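You operate a simulated robot arm through the tools that you are given. There is no shell and no other tool. Be economical: measure what you need, move in short steps, check, and stop when the job is done.

The job below is to be done with a simulated robot arm. You get a single attempt, and the scene is never put back.

JOB
Scrub the grey dirt off the belt with the pad and cleaner.
Fine: open the cleaner tin and wet the pad on it first; put the pad back and the lid on the tin. The line stays locked off, the carriage on its prop. What is to be rubbed or washed off counts as gone when no trace of it is left.
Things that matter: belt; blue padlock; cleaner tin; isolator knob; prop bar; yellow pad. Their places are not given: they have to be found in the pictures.

Only the result counts: the job must be done as asked and must still hold three seconds after the hand-in. Knocking over, shifting, dropping, spilling or breaking anything else fails it. Lids that push on must go on centred and level and be pressed home; caps that screw on are set level and turned clockwise until they are tight.

ROBOT AND FRAMES
A 7-joint arm with a two-finger parallel gripper, fixed in place. Base frame: the origin is at the foot of the arm, x ahead of it, y to its left, z up. Readings come in mm, degrees, newtons and seconds.
With the tool pointing down near the work surface it reaches from about 120 to 540 mm from the base axis. Its first joint turns from -66.0 to 66.0 degrees. Payload 2.4 kg.
The tool frame sits at the grasp point between the pads (the TCP): z along the fingers, y along the line on which they close. The tips reach 30 mm beyond it. Largest opening 94 mm; finger width 28, thickness 10; the body of the gripper, 50 by 96 mm, starts 55 mm behind the TCP.
Orientation is that of the tool frame in the base frame, as a unit quaternion [w, x, y, z]. With the fingers straight down and closing along the base's y, the tool's x points along the base's -x, its y along +y and its z along -z.

CONTROLS
- The arm moves only by the tool step_arm. Its argument "plan" is a list that holds one entry, the list of rows, each a list of 6 numbers: the shift along the tool's x, y, z in units of 25 mm (1.0 is 25 mm), then the turn, a rotation vector about the tool's x, y, z in units of 8 degrees (1.0 is 8 degrees). In form: [[[x, y, z, ax, ay, az], ...]]. A call has 1 to 8 rows; each row shifts and turns the commanded pose from where the row before left it, along the tool's axes as they then stand. "claw" is the opening, from 0 (shut) to 1 (fully open), set as the call begins (left out, the last holds). A call with a number of a shift or a turn outside -1 to 1 is refused whole. Rows are played at 5 a second. More than 50 mm and 8.6 degrees between two rows, or a gripper value outside its range, and nothing of the call is played. Where a pose cannot be reached the arm comes as near as it can. A force on the tool above 40 N (or 10 N above the force at the start of the call, whichever is more), or a blocked arm, ends the call early, and 0.2 s more pass. Each finger travels about 153 mm/s and halts on what it meets, pressing with about 33 N; the grip force reading is that of the motor and also rises with nothing between the fingers. The clock runs only during rows and for 0.2 s after the last one: add rows that do not move to give the fingers time. It gives the time, the measured TCP pose, the force on the tool (base axes), the opening and the grip force at its end, in the units of the frame above (readings bear some noise), with the torque about the TCP (base axes, N m) and any sound that the robot's microphone picked up.
- Cameras (640 x 400 px; columns grow to the right, rows downward): "scene" is fixed at [25, 487, 1434.1]; the picture's right is [-0.83, -0.56, 0.00], its down [-0.35, 0.52, -0.78] and it looks along [0.44, -0.65, -0.62] (base axes); focal length 321 px, centre (320, 200). "wrist" rides on the gripper at [76, 14, -102] in the tool frame; the picture's right is [-0.18, 0.98, 0.00], its down [-0.75, -0.14, -0.64] and it looks along [-0.63, -0.12, 0.77] (tool axes); focal length 243 px, centre (320, 200).
- snapshot(camera): a new picture of that camera. The clock stands still meanwhile.
- point_at(camera, pixels): for up to 12 pixels [column, row] of the newest picture of that camera ("zoom" is the newest enlarged one), the place [x, y, z] in the base frame of the surface seen there, good to about 2 mm, but the place of the scene camera against the robot may be out by one fixed shift of up to 25 mm in any direction. The clock stands still meanwhile.
- inspect(camera, box): a new picture of the part [left, top, right, bottom] of that camera's present view, enlarged. The clock stands still meanwhile.
- finish_job(): hands the job in; it is judged then, once.

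Go step by step. Measure first, check grasps and placings, and put right what went wrong. The budget is 80 turns and 38 pictures, counting those below and the enlarged ones. Unless the task says otherwise, let go and move clear before handing in, and close with one line.

The tools are called by a JSON object that holds its "fn" and its "kwargs". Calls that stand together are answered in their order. step_arm: Moves the arm, as the interface text tells. Its arguments: {"type":"object","properties":{"plan":{"type":"array","items":{"type":"array","items":{"type":"array","items":{"type":"number"}}}},"claw":{"type":"number"}},"required":["plan"]} The other tools are called the same way: snapshot (camera) takes a picture; point_at (camera, pixels) gives the place of the surface under pixels of a picture; inspect (camera, box) takes an enlarged picture of a part of a camera's view; finish_job () hands the job in.

At the start:

```text
clock: 0.0
position: [327.9, -67.8, 1162.2]
ee_rot: [0.0, 0.001, 1.0, 0.0]
wrist_force: [0.9, -0.6, 0.0]
torque: [-0.01, 0.0, -0.03]
opening: 93.8
gripper_force: 0.1
```

scene: 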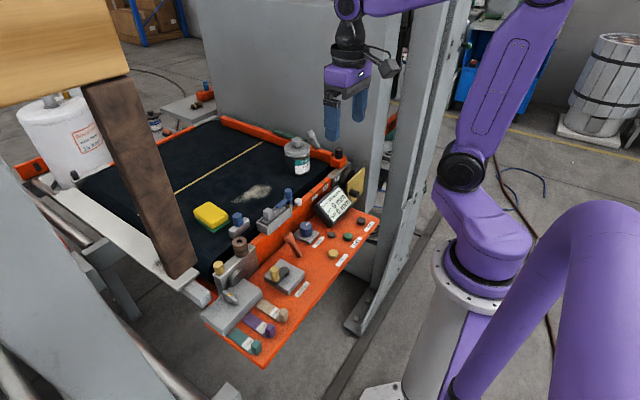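
wrist: 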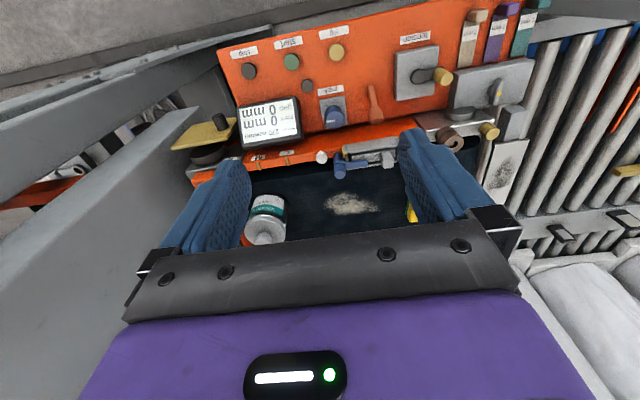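

The scene shows the belt with a grey stain near (252,192), the yellow pad at (211,215) and the tin at (298,155). I'll zoom in and measure.

{"fn": "inspect", "kwargs": {"camera": "scene", "box": [180, 120, 360, 232]}}

{"fn": "point_at", "kwargs": {"camera": "scene", "pixels": [[298, 140], [298, 148], [298, 172], [211, 211], [252, 193], [235, 197], [268, 187], [180, 200], [250, 160], [338, 154], [290, 194], [272, 215]]}}

{"fn": "point_at", "kwargs": {"camera": "wrist", "pixels": [[265, 232], [268, 200], [350, 204], [328, 207], [376, 207], [410, 213], [320, 157], [345, 165], [375, 157], [300, 190], [350, 228], [220, 120]]}}

```text
3.56 times, centred on (270, 176) of scene
```

zoom: 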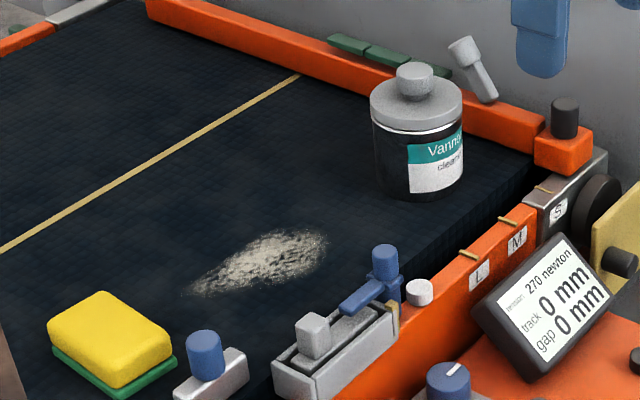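

```text
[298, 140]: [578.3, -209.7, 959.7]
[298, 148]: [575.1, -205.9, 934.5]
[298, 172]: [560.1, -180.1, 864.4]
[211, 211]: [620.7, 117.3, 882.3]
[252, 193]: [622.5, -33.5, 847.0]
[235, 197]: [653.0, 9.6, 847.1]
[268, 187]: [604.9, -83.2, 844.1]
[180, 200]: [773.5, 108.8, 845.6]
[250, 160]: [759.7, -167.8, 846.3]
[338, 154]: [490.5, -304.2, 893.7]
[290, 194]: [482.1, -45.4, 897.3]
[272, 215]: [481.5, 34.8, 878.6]
```

```text
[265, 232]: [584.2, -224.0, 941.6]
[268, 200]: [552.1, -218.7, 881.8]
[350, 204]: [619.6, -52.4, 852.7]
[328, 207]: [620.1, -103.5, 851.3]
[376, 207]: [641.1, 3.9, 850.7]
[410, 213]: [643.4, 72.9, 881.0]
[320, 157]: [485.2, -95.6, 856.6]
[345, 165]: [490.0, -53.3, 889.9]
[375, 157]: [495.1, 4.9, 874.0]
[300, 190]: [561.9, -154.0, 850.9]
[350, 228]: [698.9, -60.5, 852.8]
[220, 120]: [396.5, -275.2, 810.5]
```

The belt lies at z≈850, with the stain about (625,-40) and the tin about (578,-212). I'll locate the prop bar, the carriage and other obstacles near the work.

{"fn": "point_at", "kwargs": {"camera": "scene", "pixels": [[100, 90], [135, 180], [180, 270], [120, 90], [185, 230], [60, 50], [120, 70], [60, 110], [120, 250], [340, 90], [240, 30], [80, 150]]}}

{"fn": "inspect", "kwargs": {"camera": "wrist", "box": [220, 120, 440, 258]}}

{"fn": "point_at", "kwargs": {"camera": "zoom", "pixels": [[130, 290], [130, 230], [310, 245], [460, 245], [545, 260], [380, 245], [370, 140], [350, 110], [290, 105], [420, 120], [80, 200], [500, 130]]}}

```text
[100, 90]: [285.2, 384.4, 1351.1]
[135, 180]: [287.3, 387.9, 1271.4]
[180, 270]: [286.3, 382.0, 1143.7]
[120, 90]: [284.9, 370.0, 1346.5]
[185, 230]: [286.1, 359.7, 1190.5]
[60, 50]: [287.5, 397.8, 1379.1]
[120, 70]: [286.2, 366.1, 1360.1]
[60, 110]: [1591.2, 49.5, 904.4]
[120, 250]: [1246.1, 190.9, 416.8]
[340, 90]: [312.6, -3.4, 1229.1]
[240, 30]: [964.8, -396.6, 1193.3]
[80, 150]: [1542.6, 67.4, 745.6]
```

```text
2.90 times, centred on (330, 189) of wrist
```

zoom: 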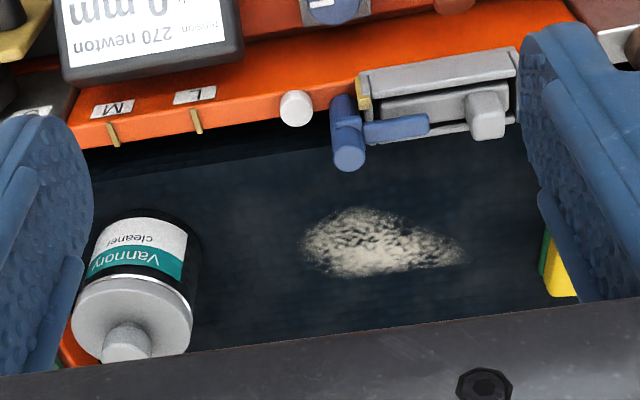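

```text
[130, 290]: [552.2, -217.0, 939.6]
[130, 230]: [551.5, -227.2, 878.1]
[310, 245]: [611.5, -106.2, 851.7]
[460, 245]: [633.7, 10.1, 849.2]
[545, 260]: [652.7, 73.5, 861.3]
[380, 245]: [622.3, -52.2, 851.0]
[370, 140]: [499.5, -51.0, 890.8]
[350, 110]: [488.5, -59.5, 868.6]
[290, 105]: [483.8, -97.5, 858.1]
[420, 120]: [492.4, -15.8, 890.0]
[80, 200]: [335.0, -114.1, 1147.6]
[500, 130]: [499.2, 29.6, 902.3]
```

The stain spans about x 590–650, y −106…12. Before moving toward the tin I'll check the pillar on the right for clearance.

{"fn": "point_at", "kwargs": {"camera": "scene", "pixels": [[390, 60], [388, 150], [415, 130], [445, 60], [375, 20], [380, 110], [370, 230], [310, 60], [355, 180], [338, 165]]}}

{"fn": "point_at", "kwargs": {"camera": "wrist", "pixels": [[190, 140], [150, 180], [60, 280], [100, 110], [215, 125], [60, 60], [120, 20], [20, 100], [30, 340]]}}

```text
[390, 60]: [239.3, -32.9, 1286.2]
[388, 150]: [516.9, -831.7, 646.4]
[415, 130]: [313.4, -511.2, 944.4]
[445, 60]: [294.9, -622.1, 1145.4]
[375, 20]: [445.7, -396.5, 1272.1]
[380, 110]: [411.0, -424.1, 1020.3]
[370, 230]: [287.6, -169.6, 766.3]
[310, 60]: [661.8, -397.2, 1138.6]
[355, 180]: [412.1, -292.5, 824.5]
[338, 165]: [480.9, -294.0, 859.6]
```

```text
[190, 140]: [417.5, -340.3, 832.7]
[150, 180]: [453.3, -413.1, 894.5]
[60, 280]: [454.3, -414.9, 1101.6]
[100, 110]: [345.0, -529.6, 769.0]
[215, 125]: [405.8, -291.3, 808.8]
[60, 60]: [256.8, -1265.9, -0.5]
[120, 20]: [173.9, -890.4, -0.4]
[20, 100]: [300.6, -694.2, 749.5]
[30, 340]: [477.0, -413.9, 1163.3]
```

The wall is at y≈−414 (wrist) against −397 (scene), so the scene camera is offset about −17 in y. The way is clear, so I'll move to view the tin.

{"fn": "step_arm", "kwargs": {"plan": [[[-0.76, -0.66, 0.51, 0, 0, 0], [-0.76, -0.66, 0.51, 0, 0, 0], [-0.76, -0.66, 0.51, 0, 0, 0], [-0.76, -0.66, 0.51, 0, 0, 0], [-0.76, -0.66, 0.51, 0, 0, 0], [-0.76, -0.66, 0.51, 0, 0, 0], [-0.76, -0.66, 0.51, 0, 0, 0], [-0.76, -0.66, 0.51, 0, 0, 0]]]}}

{"fn": "snapshot", "kwargs": {"camera": "wrist"}}

```text
clock: 1.8
position: [481.6, -202.3, 1061.1]
ee_rot: [0.0, 0.0, 1.0, 0.0]
wrist_force: [0.1, -0.1, 0.2]
torque: [-0.01, 0.0, 0.01]
opening: 94.1
gripper_force: 0.0
```

```text
33 pictures are left
```

wrist: 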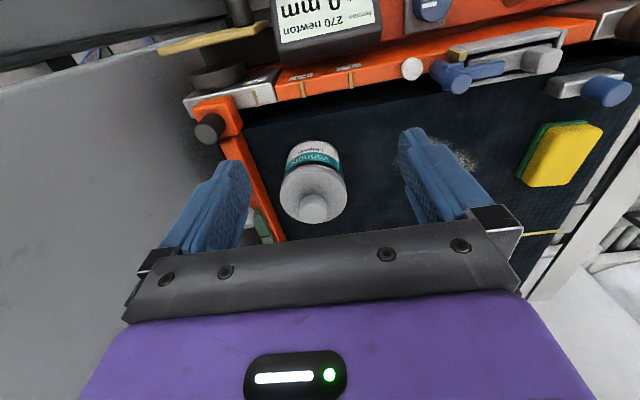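

The tin's lid knob is at about (313,208) and the pad at (560,155). I'll measure both from this closer view.

{"fn": "point_at", "kwargs": {"camera": "wrist", "pixels": [[315, 200], [313, 210], [314, 222], [304, 208], [325, 208], [285, 190], [341, 190], [315, 172], [307, 150], [590, 135], [545, 180], [537, 145]]}}

{"fn": "inspect", "kwargs": {"camera": "wrist", "box": [250, 120, 410, 240]}}

{"fn": "point_at", "kwargs": {"camera": "zoom", "pixels": [[255, 320], [220, 330], [285, 330], [255, 300], [250, 360], [130, 280], [250, 200], [375, 280]]}}

```text
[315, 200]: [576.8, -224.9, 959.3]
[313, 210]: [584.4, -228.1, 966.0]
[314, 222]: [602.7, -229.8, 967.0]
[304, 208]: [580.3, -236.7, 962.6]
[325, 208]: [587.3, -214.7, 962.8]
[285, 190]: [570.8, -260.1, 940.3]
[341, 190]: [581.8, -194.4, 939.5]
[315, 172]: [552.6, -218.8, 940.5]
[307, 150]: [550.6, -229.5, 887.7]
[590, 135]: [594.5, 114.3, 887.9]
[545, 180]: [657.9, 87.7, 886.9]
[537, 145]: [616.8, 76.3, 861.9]
```

```text
3.33 times, centred on (330, 180) of wrist
```

zoom: 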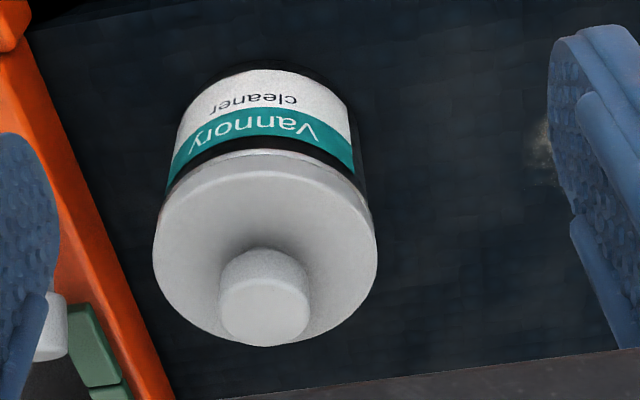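

```text
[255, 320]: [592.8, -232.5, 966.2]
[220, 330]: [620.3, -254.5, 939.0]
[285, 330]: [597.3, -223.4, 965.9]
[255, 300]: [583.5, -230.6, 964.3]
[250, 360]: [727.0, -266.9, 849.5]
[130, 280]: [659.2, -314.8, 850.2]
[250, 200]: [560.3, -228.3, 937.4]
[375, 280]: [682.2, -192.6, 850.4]
```

The knob top is centred near (590,−229), z 966, with the lid top at z≈940. The radius is about 633 mm, so I'll test the reach by moving over it.

{"fn": "step_arm", "kwargs": {"plan": [[[-0.87, -0.214, 0, 0, 0, 0], [-0.87, -0.214, 0, 0, 0, 0], [-0.87, -0.214, 0, 0, 0, 0], [-0.87, -0.214, 0, 0, 0, 0], [-0.87, -0.214, 0, 0, 0, 0], [0, 0, 0, 0, 0, 0]]]}}

{"fn": "snapshot", "kwargs": {"camera": "scene"}}

```text
clock: 3.2
position: [589.1, -227.6, 1060.6]
ee_rot: [0.0, -0.001, 1.0, 0.0]
wrist_force: [-0.1, -0.5, 0.2]
torque: [-0.01, 0.01, 0.0]
opening: 93.9
gripper_force: 0.0
```

```text
31 pictures are left
```

scene: 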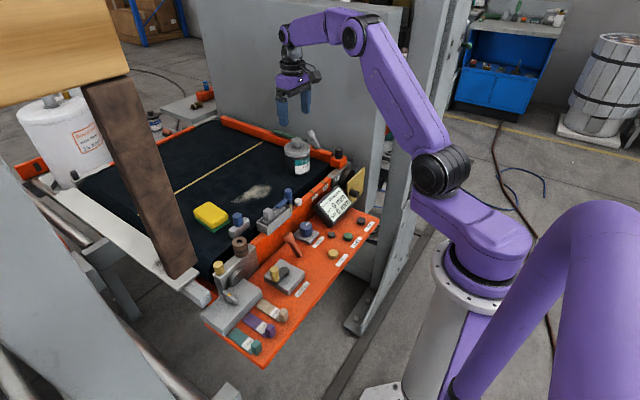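

Reached with ease. Now I'll lower so the tips flank the knob (TCP z≈975), shifting y by −2.

{"fn": "step_arm", "kwargs": {"plan": [[[0, -0.08, 0.85, 0, 0, 0], [0, 0, 0.85, 0, 0, 0], [0, 0, 0.85, 0, 0, 0], [0, 0, 0.85, 0, 0, 0], [0, 0, 0, 0, 0, 0]]]}}

{"fn": "snapshot", "kwargs": {"camera": "wrist"}}

```text
clock: 4.4
position: [588.5, -230.5, 975.6]
ee_rot: [0.0, 0.0, 1.0, 0.001]
wrist_force: [0.3, 0.1, 0.0]
torque: [0.02, -0.02, 0.02]
opening: 94.1
gripper_force: 0.0
```

```text
30 pictures are left
```

wrist: 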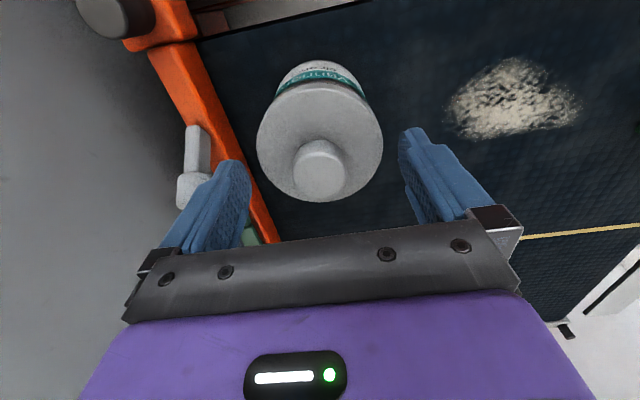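

The knob seems to be between the fingers at about (320,160). I'll measure its centre once more before closing.

{"fn": "point_at", "kwargs": {"camera": "wrist", "pixels": [[320, 160], [320, 178], [320, 195], [300, 178], [340, 178], [320, 150], [259, 145], [381, 145], [319, 86]]}}

{"fn": "inspect", "kwargs": {"camera": "wrist", "box": [240, 80, 400, 210]}}

```text
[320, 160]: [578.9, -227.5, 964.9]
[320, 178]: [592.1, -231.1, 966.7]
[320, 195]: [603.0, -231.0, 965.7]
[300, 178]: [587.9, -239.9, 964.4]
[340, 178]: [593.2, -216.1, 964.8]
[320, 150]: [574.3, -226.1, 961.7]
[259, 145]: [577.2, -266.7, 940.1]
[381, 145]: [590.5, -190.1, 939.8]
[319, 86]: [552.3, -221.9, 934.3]
```

```text
3.08 times, centred on (320, 145) of wrist
```

zoom: 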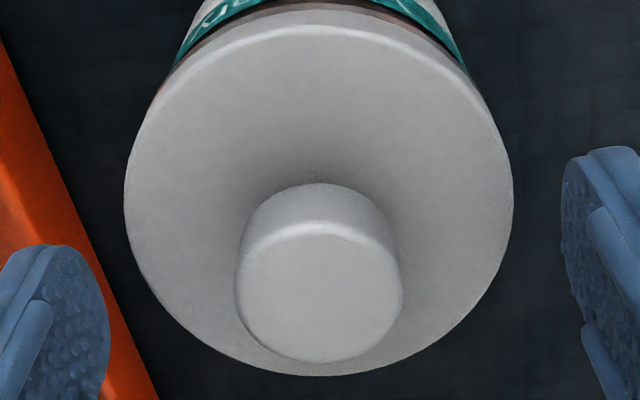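

The knob centre is about (590,−229), so I'm aligned. I'll close on it.

{"fn": "step_arm", "kwargs": {"plan": [[[-0.04, 0.05, 0, 0, 0, 0], [0, 0, 0, 0, 0, 0], [0, 0, 0, 0, 0, 0], [0, 0, 0, 0, 0, 0]]], "claw": 0.1}}

```text
clock: 5.4
position: [590.5, -229.0, 973.8]
ee_rot: [0.0, 0.0, 1.0, 0.0]
wrist_force: [-0.3, 0.4, 0.6]
torque: [0.01, -0.03, 0.0]
opening: 28.7
gripper_force: 33.2
heard: snap
```

The knob is gripped at 28.7 mm with a snap heard. I'll lift a little and watch the force.

{"fn": "step_arm", "kwargs": {"plan": [[[0, 0, -0.1, 0, 0, 0], [0, 0, -0.1, 0, 0, 0], [0, 0, -0.1, 0, 0, 0], [0, 0, -0.1, 0, 0, 0]]]}}

{"fn": "snapshot", "kwargs": {"camera": "wrist"}}

```text
clock: 6.4
position: [590.1, -228.2, 985.3]
ee_rot: [0.0, 0.0, 1.0, 0.0]
wrist_force: [0.2, 0.3, 0.4]
torque: [0.02, -0.04, 0.04]
opening: 30.0
gripper_force: 32.9
```

```text
28 pictures are left
```

wrist: 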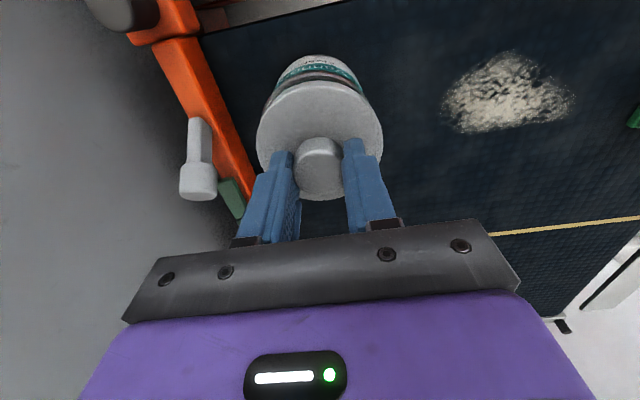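

The lid appears to move with the gripper, showing a gap below its rim near (320,85). I'll lift further and check from the scene.

{"fn": "step_arm", "kwargs": {"plan": [[[0, 0, -0.4, 0, 0, 0], [0, 0, -0.6, 0, 0, 0], [0, 0, -0.6, 0, 0, 0], [0, 0, -0.6, 0, 0, 0], [0, 0, 0, 0, 0, 0]]]}}

{"fn": "inspect", "kwargs": {"camera": "scene", "box": [180, 90, 360, 220]}}

```text
clock: 7.6
position: [590.3, -228.1, 1040.6]
ee_rot: [-0.001, 0.001, 1.0, 0.001]
wrist_force: [0.2, 0.8, -0.9]
torque: [0.0, 0.0, 0.01]
opening: 28.7
gripper_force: 32.7
```

```text
3.08 times, centred on (270, 155) of scene
```

zoom: 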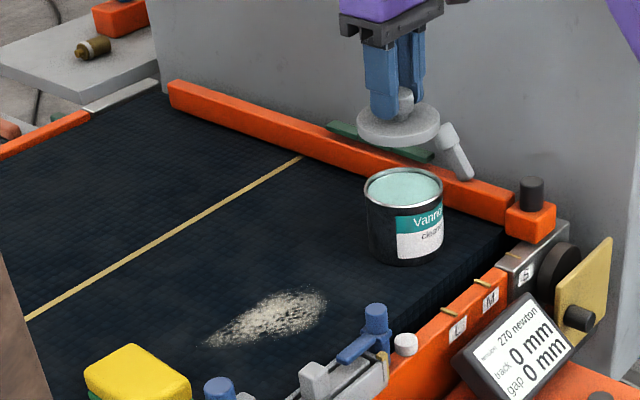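

The lid is off and the paste is visible in the tin. I'll set the lid on the clean belt at about (700,−210), beyond the tin and clear of the stain.

{"fn": "step_arm", "kwargs": {"plan": [[[-0.88, 0.144, 0, 0, 0, 0], [-0.88, 0.144, 0, 0, 0, 0], [-0.88, 0.144, 0, 0, 0, 0], [-0.88, 0.144, 0, 0, 0, 0], [-0.88, 0.144, 0, 0, 0, 0], [0, 0, 0, 0, 0, 0]]]}}

{"fn": "step_arm", "kwargs": {"plan": [[[0, 0, 0.8, 0, 0, 0], [0, 0, 0.8, 0, 0, 0], [0, 0, 0.8, 0, 0, 0], [0, 0, 0.8, 0, 0, 0], [0, 0, 0.8, 0, 0, 0], [0, 0, 0.8, 0, 0, 0], [0, 0, 0, 0, 0, 0]]]}}

```text
clock: 9.0
position: [650.8, -209.8, 1039.0]
ee_rot: [0.0, -0.001, 1.0, -0.001]
wrist_force: [0.1, -0.2, -0.3]
torque: [-0.02, 0.01, -0.01]
opening: 28.3
gripper_force: 32.5
out of reach, approached as far as the arm can: row 3, 4, 5
```

```text
clock: 10.1
position: [655.9, -211.1, 963.8]
ee_rot: [0.012, -0.003, 1.0, -0.004]
wrist_force: [1.7, 0.7, 6.5]
torque: [-0.05, 0.14, 0.04]
opening: 29.2
gripper_force: 33.5
stopped in row 5: the force on the tool passed its limit at 51 N (the readings are from after the stop); the commanded pose is now the measured one
```

The reach ran out at x≈651 and the lid came down on the tin's rim (51 N stop at z 964). I'll rise and check the tin.

{"fn": "step_arm", "kwargs": {"plan": [[[0, 0, -0.8, 0, 0, 0], [0, 0, -0.8, 0, 0, 0], [0, 0, -0.8, 0, 0, 0], [0, 0, 0, 0, 0, 0]]]}}

{"fn": "inspect", "kwargs": {"camera": "scene", "box": [180, 90, 360, 220]}}

{"fn": "snapshot", "kwargs": {"camera": "wrist"}}

```text
clock: 11.1
position: [654.7, -210.1, 1024.0]
ee_rot: [0.01, -0.002, 1.0, -0.003]
wrist_force: [0.1, 0.6, 0.6]
torque: [0.02, 0.03, 0.0]
opening: 28.7
gripper_force: 32.4
```

```text
3.08 times, centred on (270, 155) of scene
```

zoom: 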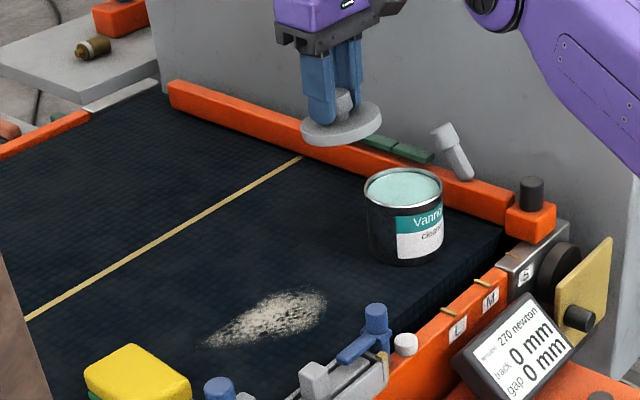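

```text
25 pictures are left
```

wrist: 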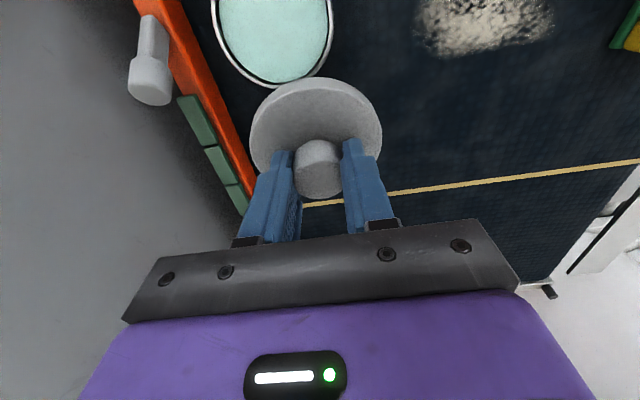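

The tin stands unmoved and the lid is intact. I'll look for another lid spot nearer, between the tin and the near rail at about (535,−155), after checking the belt edge there.

{"fn": "step_arm", "kwargs": {"plan": [[[0.9, 0.2, 0, -0.043, 0.143, 0.03], [0.9, 0.3, 0, 0, 0, 0], [0.9, 0.3, 0, 0, 0, 0], [0.9, 0.3, 0, 0, 0, 0], [0.9, 0.3, 0, 0, 0, 0], [0.9, 0.3, 0, 0, 0, 0], [0.9, 0.3, 0, 0, 0, 0], [0, 0, 0, 0, 0, 0]]]}}

{"fn": "snapshot", "kwargs": {"camera": "wrist"}}

```text
clock: 12.9
position: [495.9, -159.8, 1023.7]
ee_rot: [0.002, -0.001, 1.0, 0.0]
wrist_force: [0.0, -0.7, 0.7]
torque: [0.0, 0.02, 0.0]
opening: 28.7
gripper_force: 33.3
```

```text
24 pictures are left
```

wrist: 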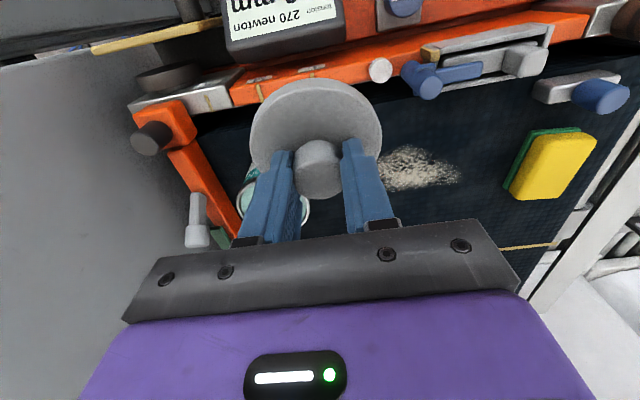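

{"fn": "point_at", "kwargs": {"camera": "wrist", "pixels": [[390, 105], [390, 120], [390, 135], [240, 115], [240, 130], [235, 150], [380, 70], [415, 85], [430, 92], [230, 90], [300, 55], [245, 20]]}}

{"fn": "inspect", "kwargs": {"camera": "wrist", "box": [360, 20, 640, 220]}}

{"fn": "point_at", "kwargs": {"camera": "zoom", "pixels": [[130, 285], [50, 340], [230, 340], [120, 370], [430, 250], [540, 255], [480, 395], [365, 385], [340, 370], [400, 270], [450, 320], [530, 300]]}}

```text
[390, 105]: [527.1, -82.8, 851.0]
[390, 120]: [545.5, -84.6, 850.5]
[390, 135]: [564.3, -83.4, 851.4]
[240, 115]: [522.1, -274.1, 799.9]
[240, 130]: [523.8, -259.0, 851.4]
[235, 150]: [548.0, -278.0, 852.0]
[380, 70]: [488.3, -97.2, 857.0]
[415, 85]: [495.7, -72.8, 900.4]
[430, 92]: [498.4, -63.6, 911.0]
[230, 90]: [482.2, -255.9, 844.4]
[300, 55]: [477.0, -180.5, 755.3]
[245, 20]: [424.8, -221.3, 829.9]
```

```text
2.00 times, centred on (500, 120) of wrist
```

zoom: 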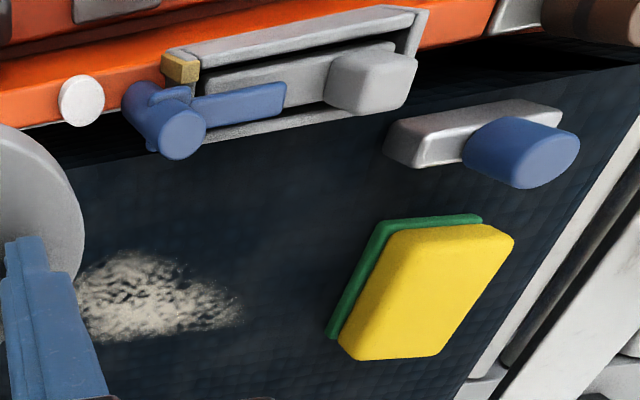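

```text
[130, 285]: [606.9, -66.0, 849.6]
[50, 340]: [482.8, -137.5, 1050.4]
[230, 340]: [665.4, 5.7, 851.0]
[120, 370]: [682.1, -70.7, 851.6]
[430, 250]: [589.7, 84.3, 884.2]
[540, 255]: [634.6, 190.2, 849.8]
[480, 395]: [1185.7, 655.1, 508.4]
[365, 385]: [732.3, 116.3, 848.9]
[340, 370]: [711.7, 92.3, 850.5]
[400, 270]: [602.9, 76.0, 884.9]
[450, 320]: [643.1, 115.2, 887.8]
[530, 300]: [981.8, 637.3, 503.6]
```

The belt's near edge is at x≈520. The lid fits at about (563,−145), about 10 mm clear of the tin and roughly 18 mm from the stain, so I'll go there and descend.

{"fn": "step_arm", "kwargs": {"plan": [[[-0.9, 0.2, 0, 0, 0, 0], [-0.9, 0.2, 0, 0, 0, 0], [-0.88, 0.2, 0, 0, 0.03, 0], [0, 0, 0.5, 0, 0, 0], [0, 0, 0.5, 0, 0, 0], [0, 0, 0, 0, 0, 0]]]}}

{"fn": "snapshot", "kwargs": {"camera": "wrist"}}

```text
clock: 14.3
position: [563.2, -144.2, 997.6]
ee_rot: [-0.001, 0.0, 1.0, -0.001]
wrist_force: [1.1, 0.0, -0.3]
torque: [0.04, 0.0, 0.0]
opening: 28.7
gripper_force: 33.4
```

```text
22 pictures are left
```

wrist: 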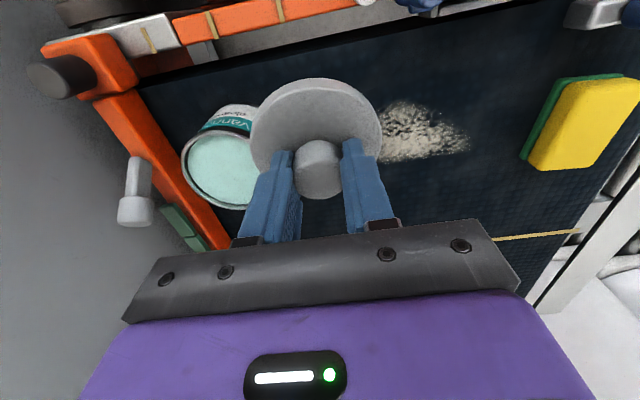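

Now I'll check the tin rim, the stain edges and the pad here.

{"fn": "point_at", "kwargs": {"camera": "wrist", "pixels": [[184, 165], [215, 202], [225, 130], [220, 165], [412, 105], [470, 145], [388, 160], [385, 125], [560, 85], [630, 85], [590, 165], [535, 165]]}}

```text
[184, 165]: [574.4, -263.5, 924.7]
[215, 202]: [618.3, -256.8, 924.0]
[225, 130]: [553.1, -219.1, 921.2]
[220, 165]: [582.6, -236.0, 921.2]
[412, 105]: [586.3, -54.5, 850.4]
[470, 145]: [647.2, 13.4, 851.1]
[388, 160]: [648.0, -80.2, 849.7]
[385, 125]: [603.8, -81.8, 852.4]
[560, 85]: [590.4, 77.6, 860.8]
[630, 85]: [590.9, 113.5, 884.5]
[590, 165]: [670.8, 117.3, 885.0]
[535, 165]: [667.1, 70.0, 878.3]
```

The tin rim is at z≈926 with paste at ~921, and the stain spans x 584–652. I'll lower the lid to just above the belt, then ease it into contact.

{"fn": "step_arm", "kwargs": {"plan": [[[0, 0, 0.7, 0, 0, 0], [0, 0, 0.7, 0, 0, 0], [0, 0, 0.7, 0, 0, 0], [0, 0, 0.7, 0, 0, 0], [0, 0, 0.6, 0, 0, 0], [0, 0, 0, 0, 0, 0]]]}}

{"fn": "step_arm", "kwargs": {"plan": [[[0, 0, 0.12, 0, 0, 0], [0, 0, 0.12, 0, 0, 0], [0, 0, 0.12, 0, 0, 0]]]}}

```text
clock: 15.7
position: [564.1, -145.4, 912.7]
ee_rot: [-0.001, 0.0, 1.0, -0.001]
wrist_force: [0.7, -0.1, -0.1]
torque: [-0.01, 0.01, -0.01]
opening: 28.6
gripper_force: 33.7
```

```text
clock: 16.5
position: [563.5, -143.6, 904.2]
ee_rot: [-0.001, 0.0, 1.0, -0.001]
wrist_force: [0.6, 0.1, -0.2]
torque: [0.02, -0.01, 0.04]
opening: 28.5
gripper_force: 33.0
```

No contact yet at z 904, so I'll keep lowering in small steps.

{"fn": "step_arm", "kwargs": {"plan": [[[0, 0, 0.08, 0, 0, 0], [0, 0, 0.08, 0, 0, 0]]]}}

{"fn": "step_arm", "kwargs": {"plan": [[[0, 0, 0.06, 0, 0, 0], [0, 0, 0.06, 0, 0, 0]]]}}

```text
clock: 17.1
position: [564.9, -144.2, 902.2]
ee_rot: [0.0, 0.0, 1.0, -0.001]
wrist_force: [-5.8, -0.4, 16.6]
torque: [0.17, -0.3, 0.09]
opening: 28.5
gripper_force: 33.1
```

```text
clock: 17.7
position: [563.0, -146.0, 898.4]
ee_rot: [0.001, 0.001, 1.0, -0.001]
wrist_force: [-8.2, -2.4, 27.7]
torque: [-0.17, -0.61, -0.06]
opening: 29.0
gripper_force: 33.1
```

The lid rests on the belt (force 17–28 N). I'll release partway and rise.

{"fn": "step_arm", "kwargs": {"plan": [[[0, 0, 0, 0, 0, 0], [0, 0, 0, 0, 0, 0], [0, 0, -0.5, 0, 0, 0], [0, 0, -0.9, 0, 0, 0], [0, 0, -0.9, 0, 0, 0], [0, 0, -0.9, 0, 0, 0], [0, 0, -0.9, 0, 0, 0], [0, 0, 0, 0, 0, 0]]], "claw": 0.5}}

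{"fn": "snapshot", "kwargs": {"camera": "wrist"}}

```text
clock: 19.5
position: [563.8, -144.0, 1000.2]
ee_rot: [-0.002, 0.001, 1.0, -0.001]
wrist_force: [-0.4, 0.3, 0.5]
torque: [-0.01, 0.0, 0.03]
opening: 46.8
gripper_force: 0.0
```

```text
21 pictures are left
```

wrist: 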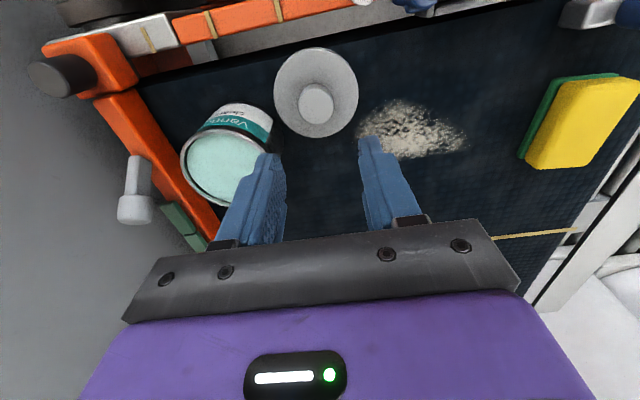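

The lid sits flat on the belt. I'll measure the stain's left edge, then move over for a closer view of the pad.

{"fn": "point_at", "kwargs": {"camera": "wrist", "pixels": [[357, 92], [316, 137], [316, 104], [357, 128], [358, 118], [370, 110], [400, 158], [310, 50]]}}

{"fn": "step_arm", "kwargs": {"plan": [[[0, 1, 0, 0, 0, 0], [0, 1, 0, 0, 0, 0], [0, 1, 0, 0, 0, 0], [0, 1, 0, 0, 0, 0], [0, 1, 0, 0, 0, 0], [0, 1, 0, 0, 0, 0], [0, 1, 0, 0, 0, 0], [0, 1, 0, 0, 0, 0]]], "claw": 1}}

{"fn": "snapshot", "kwargs": {"camera": "wrist"}}

```text
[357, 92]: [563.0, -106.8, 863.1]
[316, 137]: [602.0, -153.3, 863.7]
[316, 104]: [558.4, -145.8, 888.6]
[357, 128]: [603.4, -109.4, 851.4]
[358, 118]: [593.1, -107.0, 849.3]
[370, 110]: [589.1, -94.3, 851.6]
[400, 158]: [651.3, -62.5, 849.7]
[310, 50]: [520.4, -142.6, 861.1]
```

```text
clock: 21.3
position: [563.8, 55.3, 999.1]
ee_rot: [-0.002, 0.0, 1.0, -0.001]
wrist_force: [-0.6, 0.0, -0.9]
torque: [0.01, 0.01, 0.01]
opening: 93.8
gripper_force: 0.0
```

```text
20 pictures are left
```

wrist: 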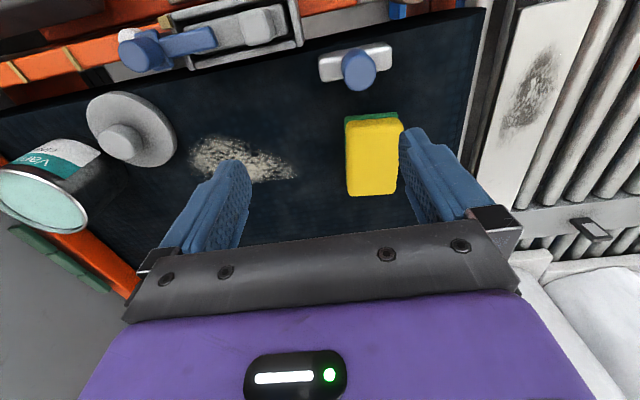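

The pad is now at (373,155), bounded by (346,118)-(403,195). I'll measure its top corners.

{"fn": "point_at", "kwargs": {"camera": "wrist", "pixels": [[349, 125], [400, 123], [349, 190], [398, 190], [373, 155], [373, 193], [373, 121], [347, 118], [398, 113], [348, 155], [400, 155], [373, 114]]}}

{"fn": "inspect", "kwargs": {"camera": "wrist", "box": [320, 90, 440, 210]}}

```text
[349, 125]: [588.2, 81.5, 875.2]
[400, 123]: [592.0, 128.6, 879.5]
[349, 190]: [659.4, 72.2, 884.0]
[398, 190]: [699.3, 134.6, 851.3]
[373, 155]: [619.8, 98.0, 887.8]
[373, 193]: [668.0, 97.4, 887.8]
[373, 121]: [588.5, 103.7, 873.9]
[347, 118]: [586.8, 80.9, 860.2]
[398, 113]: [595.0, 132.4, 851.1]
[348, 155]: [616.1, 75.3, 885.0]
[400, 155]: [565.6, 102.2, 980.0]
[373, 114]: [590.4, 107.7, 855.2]
```

```text
3.33 times, centred on (380, 150) of wrist
```

zoom: 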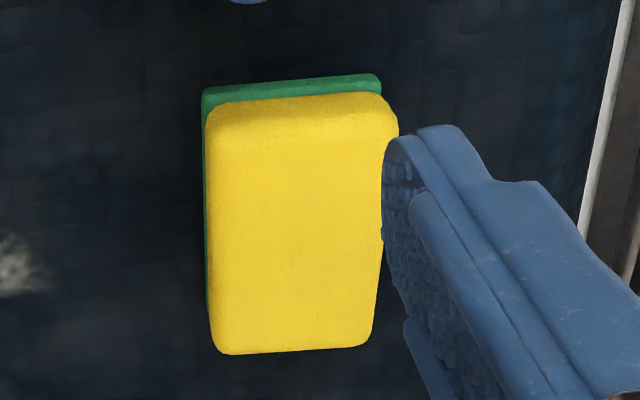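

The pad is centred at about (631,101), top z 888, ~52 mm wide and turned about −7°. I'll move above it and yaw to match.

{"fn": "step_arm", "kwargs": {"plan": [[[-0.9, 0.61, 0, 0, 0, 0], [-0.9, 0.61, 0, 0, 0, 0], [-0.89, 0.61, 0, 0, 0, 0], [0, 0, 0, 0, 0, 0.875], [0, 0, 1, 0, 0, 0], [0, 0, 0, 0, 0, 0]]]}}

{"fn": "snapshot", "kwargs": {"camera": "wrist"}}

```text
clock: 22.7
position: [629.8, 100.4, 974.2]
ee_rot: [-0.001, 0.06, 0.998, -0.001]
wrist_force: [0.2, -0.2, -0.3]
torque: [0.0, -0.01, 0.02]
opening: 94.0
gripper_force: 0.0
```

```text
18 pictures are left
```

wrist: 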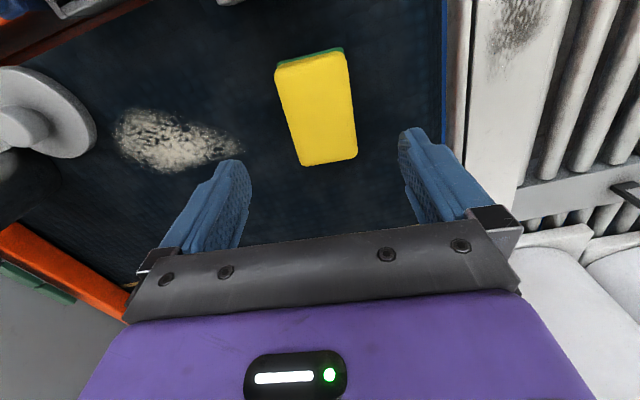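

Checking the pad's corners from here to confirm the yaw.

{"fn": "point_at", "kwargs": {"camera": "wrist", "pixels": [[279, 72], [346, 60], [303, 160], [355, 153], [318, 110], [290, 110], [345, 110], [310, 163], [350, 158]]}}

```text
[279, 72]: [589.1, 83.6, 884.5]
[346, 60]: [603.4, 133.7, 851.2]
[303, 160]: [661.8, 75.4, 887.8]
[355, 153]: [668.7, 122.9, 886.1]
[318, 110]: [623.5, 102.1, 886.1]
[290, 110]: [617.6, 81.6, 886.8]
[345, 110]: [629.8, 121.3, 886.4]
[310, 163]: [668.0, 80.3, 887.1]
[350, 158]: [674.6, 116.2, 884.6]
```

Yaw and centre match, (630,102). I'll descend to TCP z≈896 and close.

{"fn": "step_arm", "kwargs": {"plan": [[[0, 0.05, 0.78, 0, 0, 0], [0, 0, 0.78, 0, 0, 0], [0, 0, 0.78, 0, 0, 0], [0, 0, 0.78, 0, 0, 0], [0, 0, 0, 0, 0, 0]]]}}

{"fn": "step_arm", "kwargs": {"plan": [[[0, 0, 0, 0, 0, 0], [0, 0, 0, 0, 0, 0], [0, 0, 0, 0, 0, 0], [0, 0, 0, 0, 0, 0]]], "claw": 0.3}}

```text
clock: 23.9
position: [631.8, 103.5, 896.4]
ee_rot: [0.0, 0.061, 0.998, -0.001]
wrist_force: [-0.4, 0.4, 0.1]
torque: [-0.02, 0.01, -0.01]
opening: 94.0
gripper_force: 0.0
```

```text
clock: 24.9
position: [629.5, 102.8, 896.2]
ee_rot: [-0.001, 0.06, 0.998, -0.001]
wrist_force: [-0.1, -0.3, -0.4]
torque: [0.01, 0.03, 0.01]
opening: 53.8
gripper_force: 33.1
```

The pad is gripped (53.8 mm). I'll lift it, un-yaw, and carry it toward the tin.

{"fn": "step_arm", "kwargs": {"plan": [[[0, 0, -0.5, 0, 0, 0], [0, 0, -0.9, 0, 0, 0], [0, 0, -1, 0, 0, 0], [0, 0, -1, 0, 0, 0], [0, 0, -1, 0, 0, 0], [0, 0, 0, 0, 0, -0.875], [0, -1, 0, 0, 0, 0], [0, -1, 0, 0, 0, 0]]]}}

{"fn": "step_arm", "kwargs": {"plan": [[[0.2, -1, 0, 0, 0, 0], [0.2, -1, 0, 0, 0, 0], [0.2, -1, 0, 0, 0, 0], [0.2, -1, 0, 0, 0, 0], [0.2, -1, 0, 0, 0, 0], [0.2, -1, 0, 0, 0, 0], [0.2, -1, 0, 0, 0, 0], [0.2, -1, 0, 0, 0, 0]]]}}

{"fn": "snapshot", "kwargs": {"camera": "wrist"}}

```text
clock: 26.7
position: [630.5, 52.0, 1006.2]
ee_rot: [-0.003, -0.001, 1.0, -0.001]
wrist_force: [0.6, -0.4, -0.5]
torque: [-0.01, 0.01, -0.01]
opening: 53.7
gripper_force: 33.1
```

```text
clock: 28.5
position: [591.8, -146.0, 1005.1]
ee_rot: [-0.001, 0.0, 1.0, -0.001]
wrist_force: [-0.4, 0.2, 0.1]
torque: [-0.01, 0.0, 0.05]
opening: 53.6
gripper_force: 33.0
```

```text
17 pictures are left
```

wrist: 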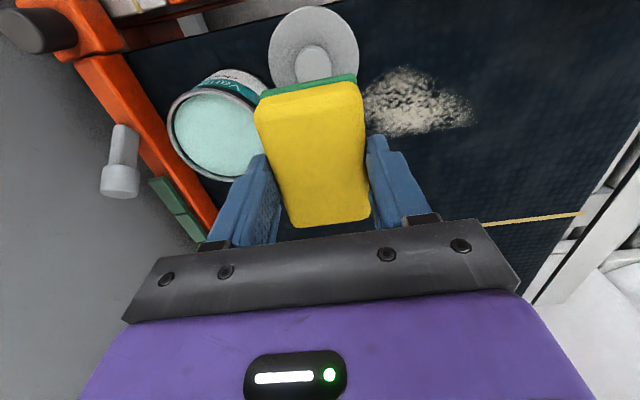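

The pad is held level. I'll move over the tin centre (590,−229) and lower toward the rim.

{"fn": "step_arm", "kwargs": {"plan": [[[0.02, -0.83, 0, 0, 0, 0], [0.02, -0.83, 0, 0, 0, 0], [0.02, -0.83, 0, 0, 0, 0], [0, -0.83, 0, 0, 0, 0], [0, 0, 0.5, 0, 0, 0], [0, 0, 0.5, 0, 0, 0], [0, 0, 0, 0, 0, 0]]]}}

{"fn": "step_arm", "kwargs": {"plan": [[[0, 0, 0.12, 0, 0, 0], [0, 0, 0.08, 0, 0, 0], [0, 0, 0.08, 0, 0, 0]]]}}

```text
clock: 30.1
position: [588.5, -230.3, 980.8]
ee_rot: [0.0, 0.0, 1.0, 0.0]
wrist_force: [0.3, -0.8, 0.0]
torque: [-0.03, -0.01, 0.05]
opening: 53.6
gripper_force: 33.7
```

```text
clock: 30.9
position: [590.8, -230.6, 974.1]
ee_rot: [-0.001, 0.0, 1.0, -0.001]
wrist_force: [0.0, 0.2, -0.7]
torque: [0.03, 0.0, -0.01]
opening: 53.8
gripper_force: 33.4
```

{"fn": "step_arm", "kwargs": {"plan": [[[0, 0, 0.08, 0, 0, 0], [0, 0, 0.04, 0, 0, 0], [0, 0, 0, 0, 0, 0]]]}}

{"fn": "step_arm", "kwargs": {"plan": [[[0, 0, 0.04, 0, 0, 0], [0, 0, 0.04, 0, 0, 0], [0, 0, 0, 0, 0, 0]]]}}

```text
clock: 31.7
position: [590.0, -230.0, 971.6]
ee_rot: [-0.001, 0.0, 1.0, -0.001]
wrist_force: [-0.3, 0.3, 0.7]
torque: [0.04, -0.01, -0.01]
opening: 53.8
gripper_force: 33.3
```

```text
clock: 32.5
position: [589.4, -229.4, 971.8]
ee_rot: [0.001, 0.0, 1.0, -0.001]
wrist_force: [-2.0, 1.2, 18.4]
torque: [0.16, 0.43, -0.01]
opening: 54.0
gripper_force: 32.8
```

Contact on the rim with 18 N. I'll hold briefly, lift and look at the pad's underside edge.

{"fn": "step_arm", "kwargs": {"plan": [[[0, 0, 0, 0, 0, 0], [0, 0, -0.6, 0, 0, 0], [0, 0, -1, 0, 0, 0], [0, 0, -1, 0, 0, 0], [0, 0, 0, 0, 0, 0]]]}}

{"fn": "inspect", "kwargs": {"camera": "scene", "box": [230, 70, 350, 190]}}

```text
clock: 33.7
position: [590.6, -230.3, 1035.0]
ee_rot: [-0.002, 0.0, 1.0, -0.001]
wrist_force: [0.5, -0.1, -0.5]
torque: [0.01, 0.02, 0.02]
opening: 53.7
gripper_force: 33.3
```

```text
3.33 times, centred on (290, 130) of scene
```

zoom: 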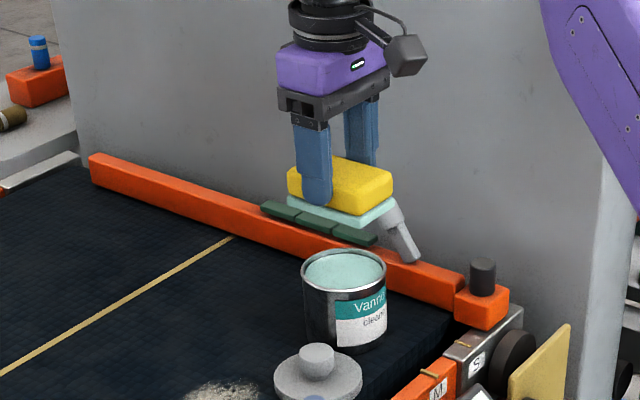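

The scourer side has turned pale teal, so the pad is wetted. I'll carry it above the stain at (632,−60) and lower it.

{"fn": "step_arm", "kwargs": {"plan": [[[-0.24, 0.97, 0, 0, 0, 0], [-0.24, 0.97, 0, 0, 0, 0], [-0.24, 0.97, 0, 0, 0, 0], [-0.24, 0.97, 0, 0, 0, 0], [-0.24, 0.97, 0, 0, 0, 0], [-0.24, 0.97, 0, 0, 0, 0], [-0.24, 0.97, 0, 0, 0, 0], [0, 0, 0, 0, 0, 0]]]}}

{"fn": "step_arm", "kwargs": {"plan": [[[0, 0, 0.95, 0, 0, 0], [0, 0, 0.95, 0, 0, 0], [0, 0, 0.95, 0, 0, 0], [0, 0, 0.95, 0, 0, 0], [0, 0, 0.95, 0, 0, 0], [0, 0, 0.5, 0, 0, 0], [0, 0, 0, 0, 0, 0]]]}}

```text
clock: 35.5
position: [634.5, -61.1, 1032.6]
ee_rot: [-0.002, 0.001, 1.0, -0.001]
wrist_force: [-0.1, -0.3, -0.8]
torque: [0.0, -0.01, 0.02]
opening: 54.0
gripper_force: 33.4
```

```text
clock: 37.1
position: [633.1, -61.5, 901.5]
ee_rot: [-0.001, 0.001, 1.0, -0.001]
wrist_force: [-0.1, -0.8, -0.5]
torque: [0.0, 0.04, -0.02]
opening: 53.8
gripper_force: 33.4
```

{"fn": "step_arm", "kwargs": {"plan": [[[0, 0, 0.12, 0, 0, 0], [0, 0, 0.1, 0, 0, 0], [0, 0, 0.05, 0, 0, 0], [0, 0, 0, 0, 0, 0]]]}}

```text
clock: 38.1
position: [630.9, -62.0, 895.9]
ee_rot: [-0.001, 0.001, 1.0, -0.001]
wrist_force: [0.9, 0.3, -0.4]
torque: [0.0, -0.05, 0.0]
opening: 53.9
gripper_force: 33.1
```

{"fn": "step_arm", "kwargs": {"plan": [[[0, 0, 0.05, 0, 0, 0], [0, 0, 0.05, 0, 0, 0], [0, 0, 0, 0, 0, 0]]]}}

```text
clock: 38.9
position: [632.6, -60.8, 897.2]
ee_rot: [0.0, 0.0, 1.0, -0.001]
wrist_force: [-9.0, 1.5, 23.9]
torque: [0.11, 0.56, 0.0]
opening: 53.9
gripper_force: 33.3
```

Pressed at 24 N. I'll rub along y between −84 and +6.

{"fn": "step_arm", "kwargs": {"plan": [[[0, -0.46, 0, 0, 0, 0], [0, -0.46, 0, 0, 0, 0], [0, 0.8, 0, 0, 0, 0], [0, 0.8, 0, 0, 0, 0], [0, 0.8, 0, 0, 0, 0], [0, 0.8, 0, 0, 0, 0], [0, 0, 0, 0, 0, 0]]]}}

{"fn": "snapshot", "kwargs": {"camera": "wrist"}}

```text
clock: 40.5
position: [630.2, -3.3, 895.5]
ee_rot: [0.0, 0.001, 1.0, 0.0]
wrist_force: [-0.4, -11.3, 16.0]
torque: [-0.48, -0.38, -0.13]
opening: 53.7
gripper_force: 33.2
```

```text
15 pictures are left
```

wrist: 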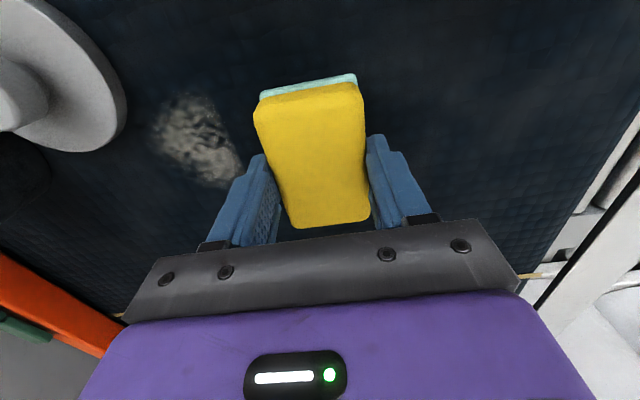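

The stain is fading (remaining at (200,140)). I'll keep rubbing with more passes.

{"fn": "step_arm", "kwargs": {"plan": [[[0, -0.8, 0, 0, 0, 0], [0, -0.8, 0, 0, 0, 0], [0, -0.8, 0, 0, 0, 0], [0, -0.78, 0, 0, 0, 0], [0, 0.6, 0, 0, 0, 0], [0, -0.6, 0, 0, 0, 0], [0, 0.6, 0, 0, 0, 0], [0, -0.6, 0, 0, 0, 0]]]}}

{"fn": "step_arm", "kwargs": {"plan": [[[0.3, 0.4, 0, 0, 0, 0], [0.2, 0.4, 0, 0, 0, 0], [0, -0.4, 0, 0, 0, 0], [0, 0.8, 0, 0, 0, 0], [0, -0.8, 0, 0, 0, 0], [0, 0.8, 0, 0, 0, 0], [0, 0.8, 0, 0, 0, 0], [0, 0.8, 0, 0, 0, 0]]]}}

{"fn": "snapshot", "kwargs": {"camera": "wrist"}}

```text
clock: 42.3
position: [632.0, -77.6, 893.7]
ee_rot: [0.0, -0.004, 1.0, 0.002]
wrist_force: [-7.2, 12.2, 27.2]
torque: [0.31, 0.27, -0.27]
opening: 54.1
gripper_force: 32.9
```

```text
clock: 44.1
position: [619.3, -15.5, 893.1]
ee_rot: [-0.001, 0.0, 1.0, -0.001]
wrist_force: [0.4, -6.5, 8.9]
torque: [-0.25, 0.1, 0.08]
opening: 53.9
gripper_force: 33.2
```

```text
14 pictures are left
```

wrist: 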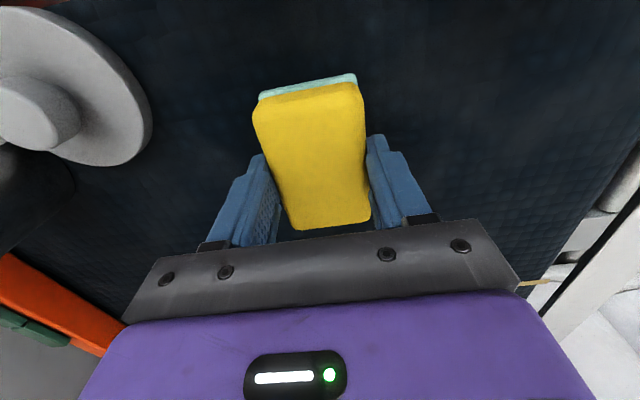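

The visible part looks clean. One more full pass to be thorough, then I'll lift and inspect.

{"fn": "step_arm", "kwargs": {"plan": [[[0, 0.9, 0.03, 0, 0, 0], [0, -0.8, 0, 0, 0, 0], [0, -0.8, 0, 0, 0, 0], [0, -0.8, 0, 0, 0, 0], [0, -0.8, 0, 0, 0, 0], [0, 0.8, 0, 0, 0, 0], [0, 0.8, 0, 0, 0, 0], [0, 0.8, 0, 0, 0, 0]]]}}

{"fn": "step_arm", "kwargs": {"plan": [[[0, 0, -0.6, 0, 0, 0], [0, 0.4, -1, 0, 0, 0], [0, 1, -1, 0, 0, 0], [0, 1, -1, 0, 0, 0], [0, 1, -1, 0, 0, 0], [0, 1, 0, 0, 0, 0], [0, 0, 0, 0, 0, 0]]]}}

{"fn": "inspect", "kwargs": {"camera": "scene", "box": [200, 150, 320, 225]}}

{"fn": "snapshot", "kwargs": {"camera": "wrist"}}

```text
clock: 45.9
position: [619.0, -11.1, 894.6]
ee_rot: [-0.001, 0.001, 1.0, -0.001]
wrist_force: [0.4, -0.1, 0.3]
torque: [0.0, 0.01, 0.03]
opening: 53.5
gripper_force: 33.2
```

```text
clock: 47.5
position: [617.3, 98.8, 1007.3]
ee_rot: [-0.001, 0.0, 1.0, -0.001]
wrist_force: [0.1, -0.5, 0.0]
torque: [0.01, -0.03, -0.01]
opening: 53.6
gripper_force: 33.2
```

```text
5.33 times, centred on (260, 188) of scene
```

zoom: 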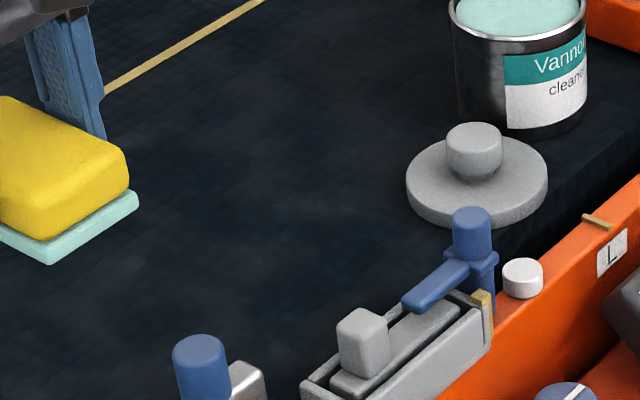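

```text
12 pictures are left
```

wrist: 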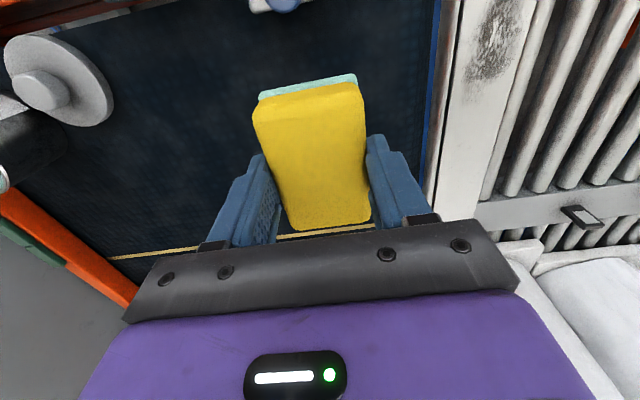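

The stain looks gone, with a possible faint patch around zoom (300,215). I'll check with an enlarged wrist view.

{"fn": "inspect", "kwargs": {"camera": "wrist", "box": [90, 60, 270, 220]}}

{"fn": "inspect", "kwargs": {"camera": "scene", "box": [225, 170, 285, 210]}}

```text
2.50 times, centred on (180, 140) of wrist
```

zoom: 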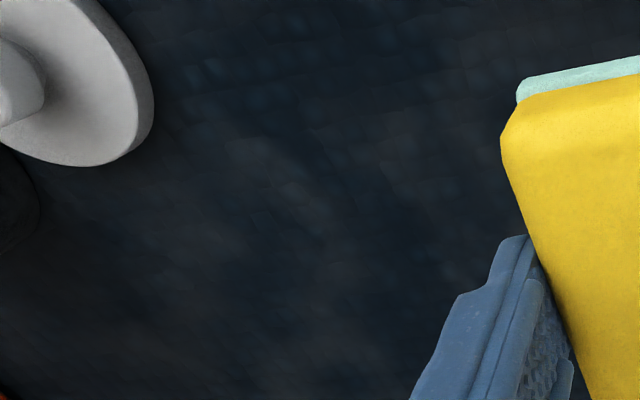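

```text
10.00 times, centred on (255, 190) of scene
```

zoom: 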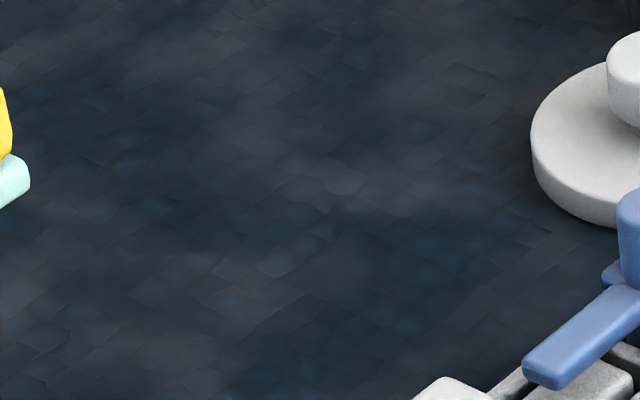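

Only faint mottling like the rest of the belt remains, but contact went light on the last pass. I'll rub once more firmly to be sure.

{"fn": "step_arm", "kwargs": {"plan": [[[-0.1, -1, 0, 0, 0, 0], [-0.1, -1, 0, 0, 0, 0], [-0.1, -1, 0, 0, 0, 0], [-0.1, -1, 0, 0, 0, 0], [-0.1, -1, 0.9, 0, 0, 0], [-0.05, -1, 0.9, 0, 0, 0], [0, 0, 0.9, 0, 0, 0], [0, 0, 0.9, 0, 0, 0]]]}}

{"fn": "step_arm", "kwargs": {"plan": [[[0, 0, 0.4, 0, 0, 0], [0, 0, 0.2, 0, 0, 0], [0, 0, 0.08, 0, 0, 0], [0, 0, 0.08, 0, 0, 0], [0, 0, 0, 0, 0, 0]]]}}

```text
clock: 49.3
position: [632.6, -53.3, 916.4]
ee_rot: [-0.001, 0.0, 1.0, -0.001]
wrist_force: [0.4, -0.3, -0.2]
torque: [-0.02, 0.01, 0.01]
opening: 54.0
gripper_force: 32.8
```

```text
clock: 50.5
position: [632.4, -51.1, 899.0]
ee_rot: [-0.001, 0.0, 1.0, 0.0]
wrist_force: [1.2, -0.1, 0.3]
torque: [0.0, -0.02, 0.0]
opening: 53.9
gripper_force: 32.6
```

{"fn": "step_arm", "kwargs": {"plan": [[[0, 0, 0.08, 0, 0, 0], [0, 0, 0.08, 0, 0, 0], [0, 0, 0.08, 0, 0, 0], [0, 0, 0, 0, 0, 0]]]}}

{"fn": "step_arm", "kwargs": {"plan": [[[0, 0, 0.06, 0, 0, 0], [0, 0, 0, 0, 0, 0]]]}}

```text
clock: 51.5
position: [632.5, -50.9, 892.9]
ee_rot: [-0.001, 0.0, 1.0, -0.001]
wrist_force: [-1.6, 0.5, 3.5]
torque: [0.08, 0.14, 0.0]
opening: 53.8
gripper_force: 33.1
```

```text
clock: 52.1
position: [633.3, -51.0, 893.1]
ee_rot: [0.0, 0.001, 1.0, -0.001]
wrist_force: [-7.2, 0.0, 22.3]
torque: [0.04, 0.72, -0.01]
opening: 53.4
gripper_force: 32.8
```

Contact 22 N at z 893 (the pad has crept ~3 mm up in the grip). Rubbing the whole stain area again.

{"fn": "step_arm", "kwargs": {"plan": [[[0, -0.65, 0, 0, 0, 0], [0, -0.65, 0, 0, 0, 0], [0, 0.8, 0, 0, 0, 0], [0, -0.8, 0, 0, 0, 0], [0, 0.8, 0, 0, 0, 0], [0, 0.8, 0, 0, 0, 0], [0, 0.8, 0, 0, 0, 0], [0, 0.8, 0, 0, 0, 0]]]}}

{"fn": "step_arm", "kwargs": {"plan": [[[0.5, 0.4, 0.02, 0, 0, 0], [0, -0.8, 0, 0, 0, 0], [0, -0.8, 0, 0, 0, 0], [0, -0.8, 0, 0, 0, 0], [0, -0.8, 0, 0, 0, 0], [0, 0.8, 0, 0, 0, 0], [0, 0.8, 0, 0, 0, 0], [0, 0.8, 0, 0, 0, 0]]]}}

```text
clock: 53.9
position: [632.3, -7.6, 891.7]
ee_rot: [0.0, 0.001, 1.0, -0.002]
wrist_force: [-0.7, -17.1, 24.9]
torque: [-0.54, 0.03, 0.09]
opening: 53.8
gripper_force: 33.5
```

```text
clock: 55.7
position: [619.1, -14.9, 892.3]
ee_rot: [-0.001, 0.001, 1.0, 0.0]
wrist_force: [-0.5, -13.4, 17.6]
torque: [-0.46, -0.16, 0.0]
opening: 53.7
gripper_force: 33.0
```

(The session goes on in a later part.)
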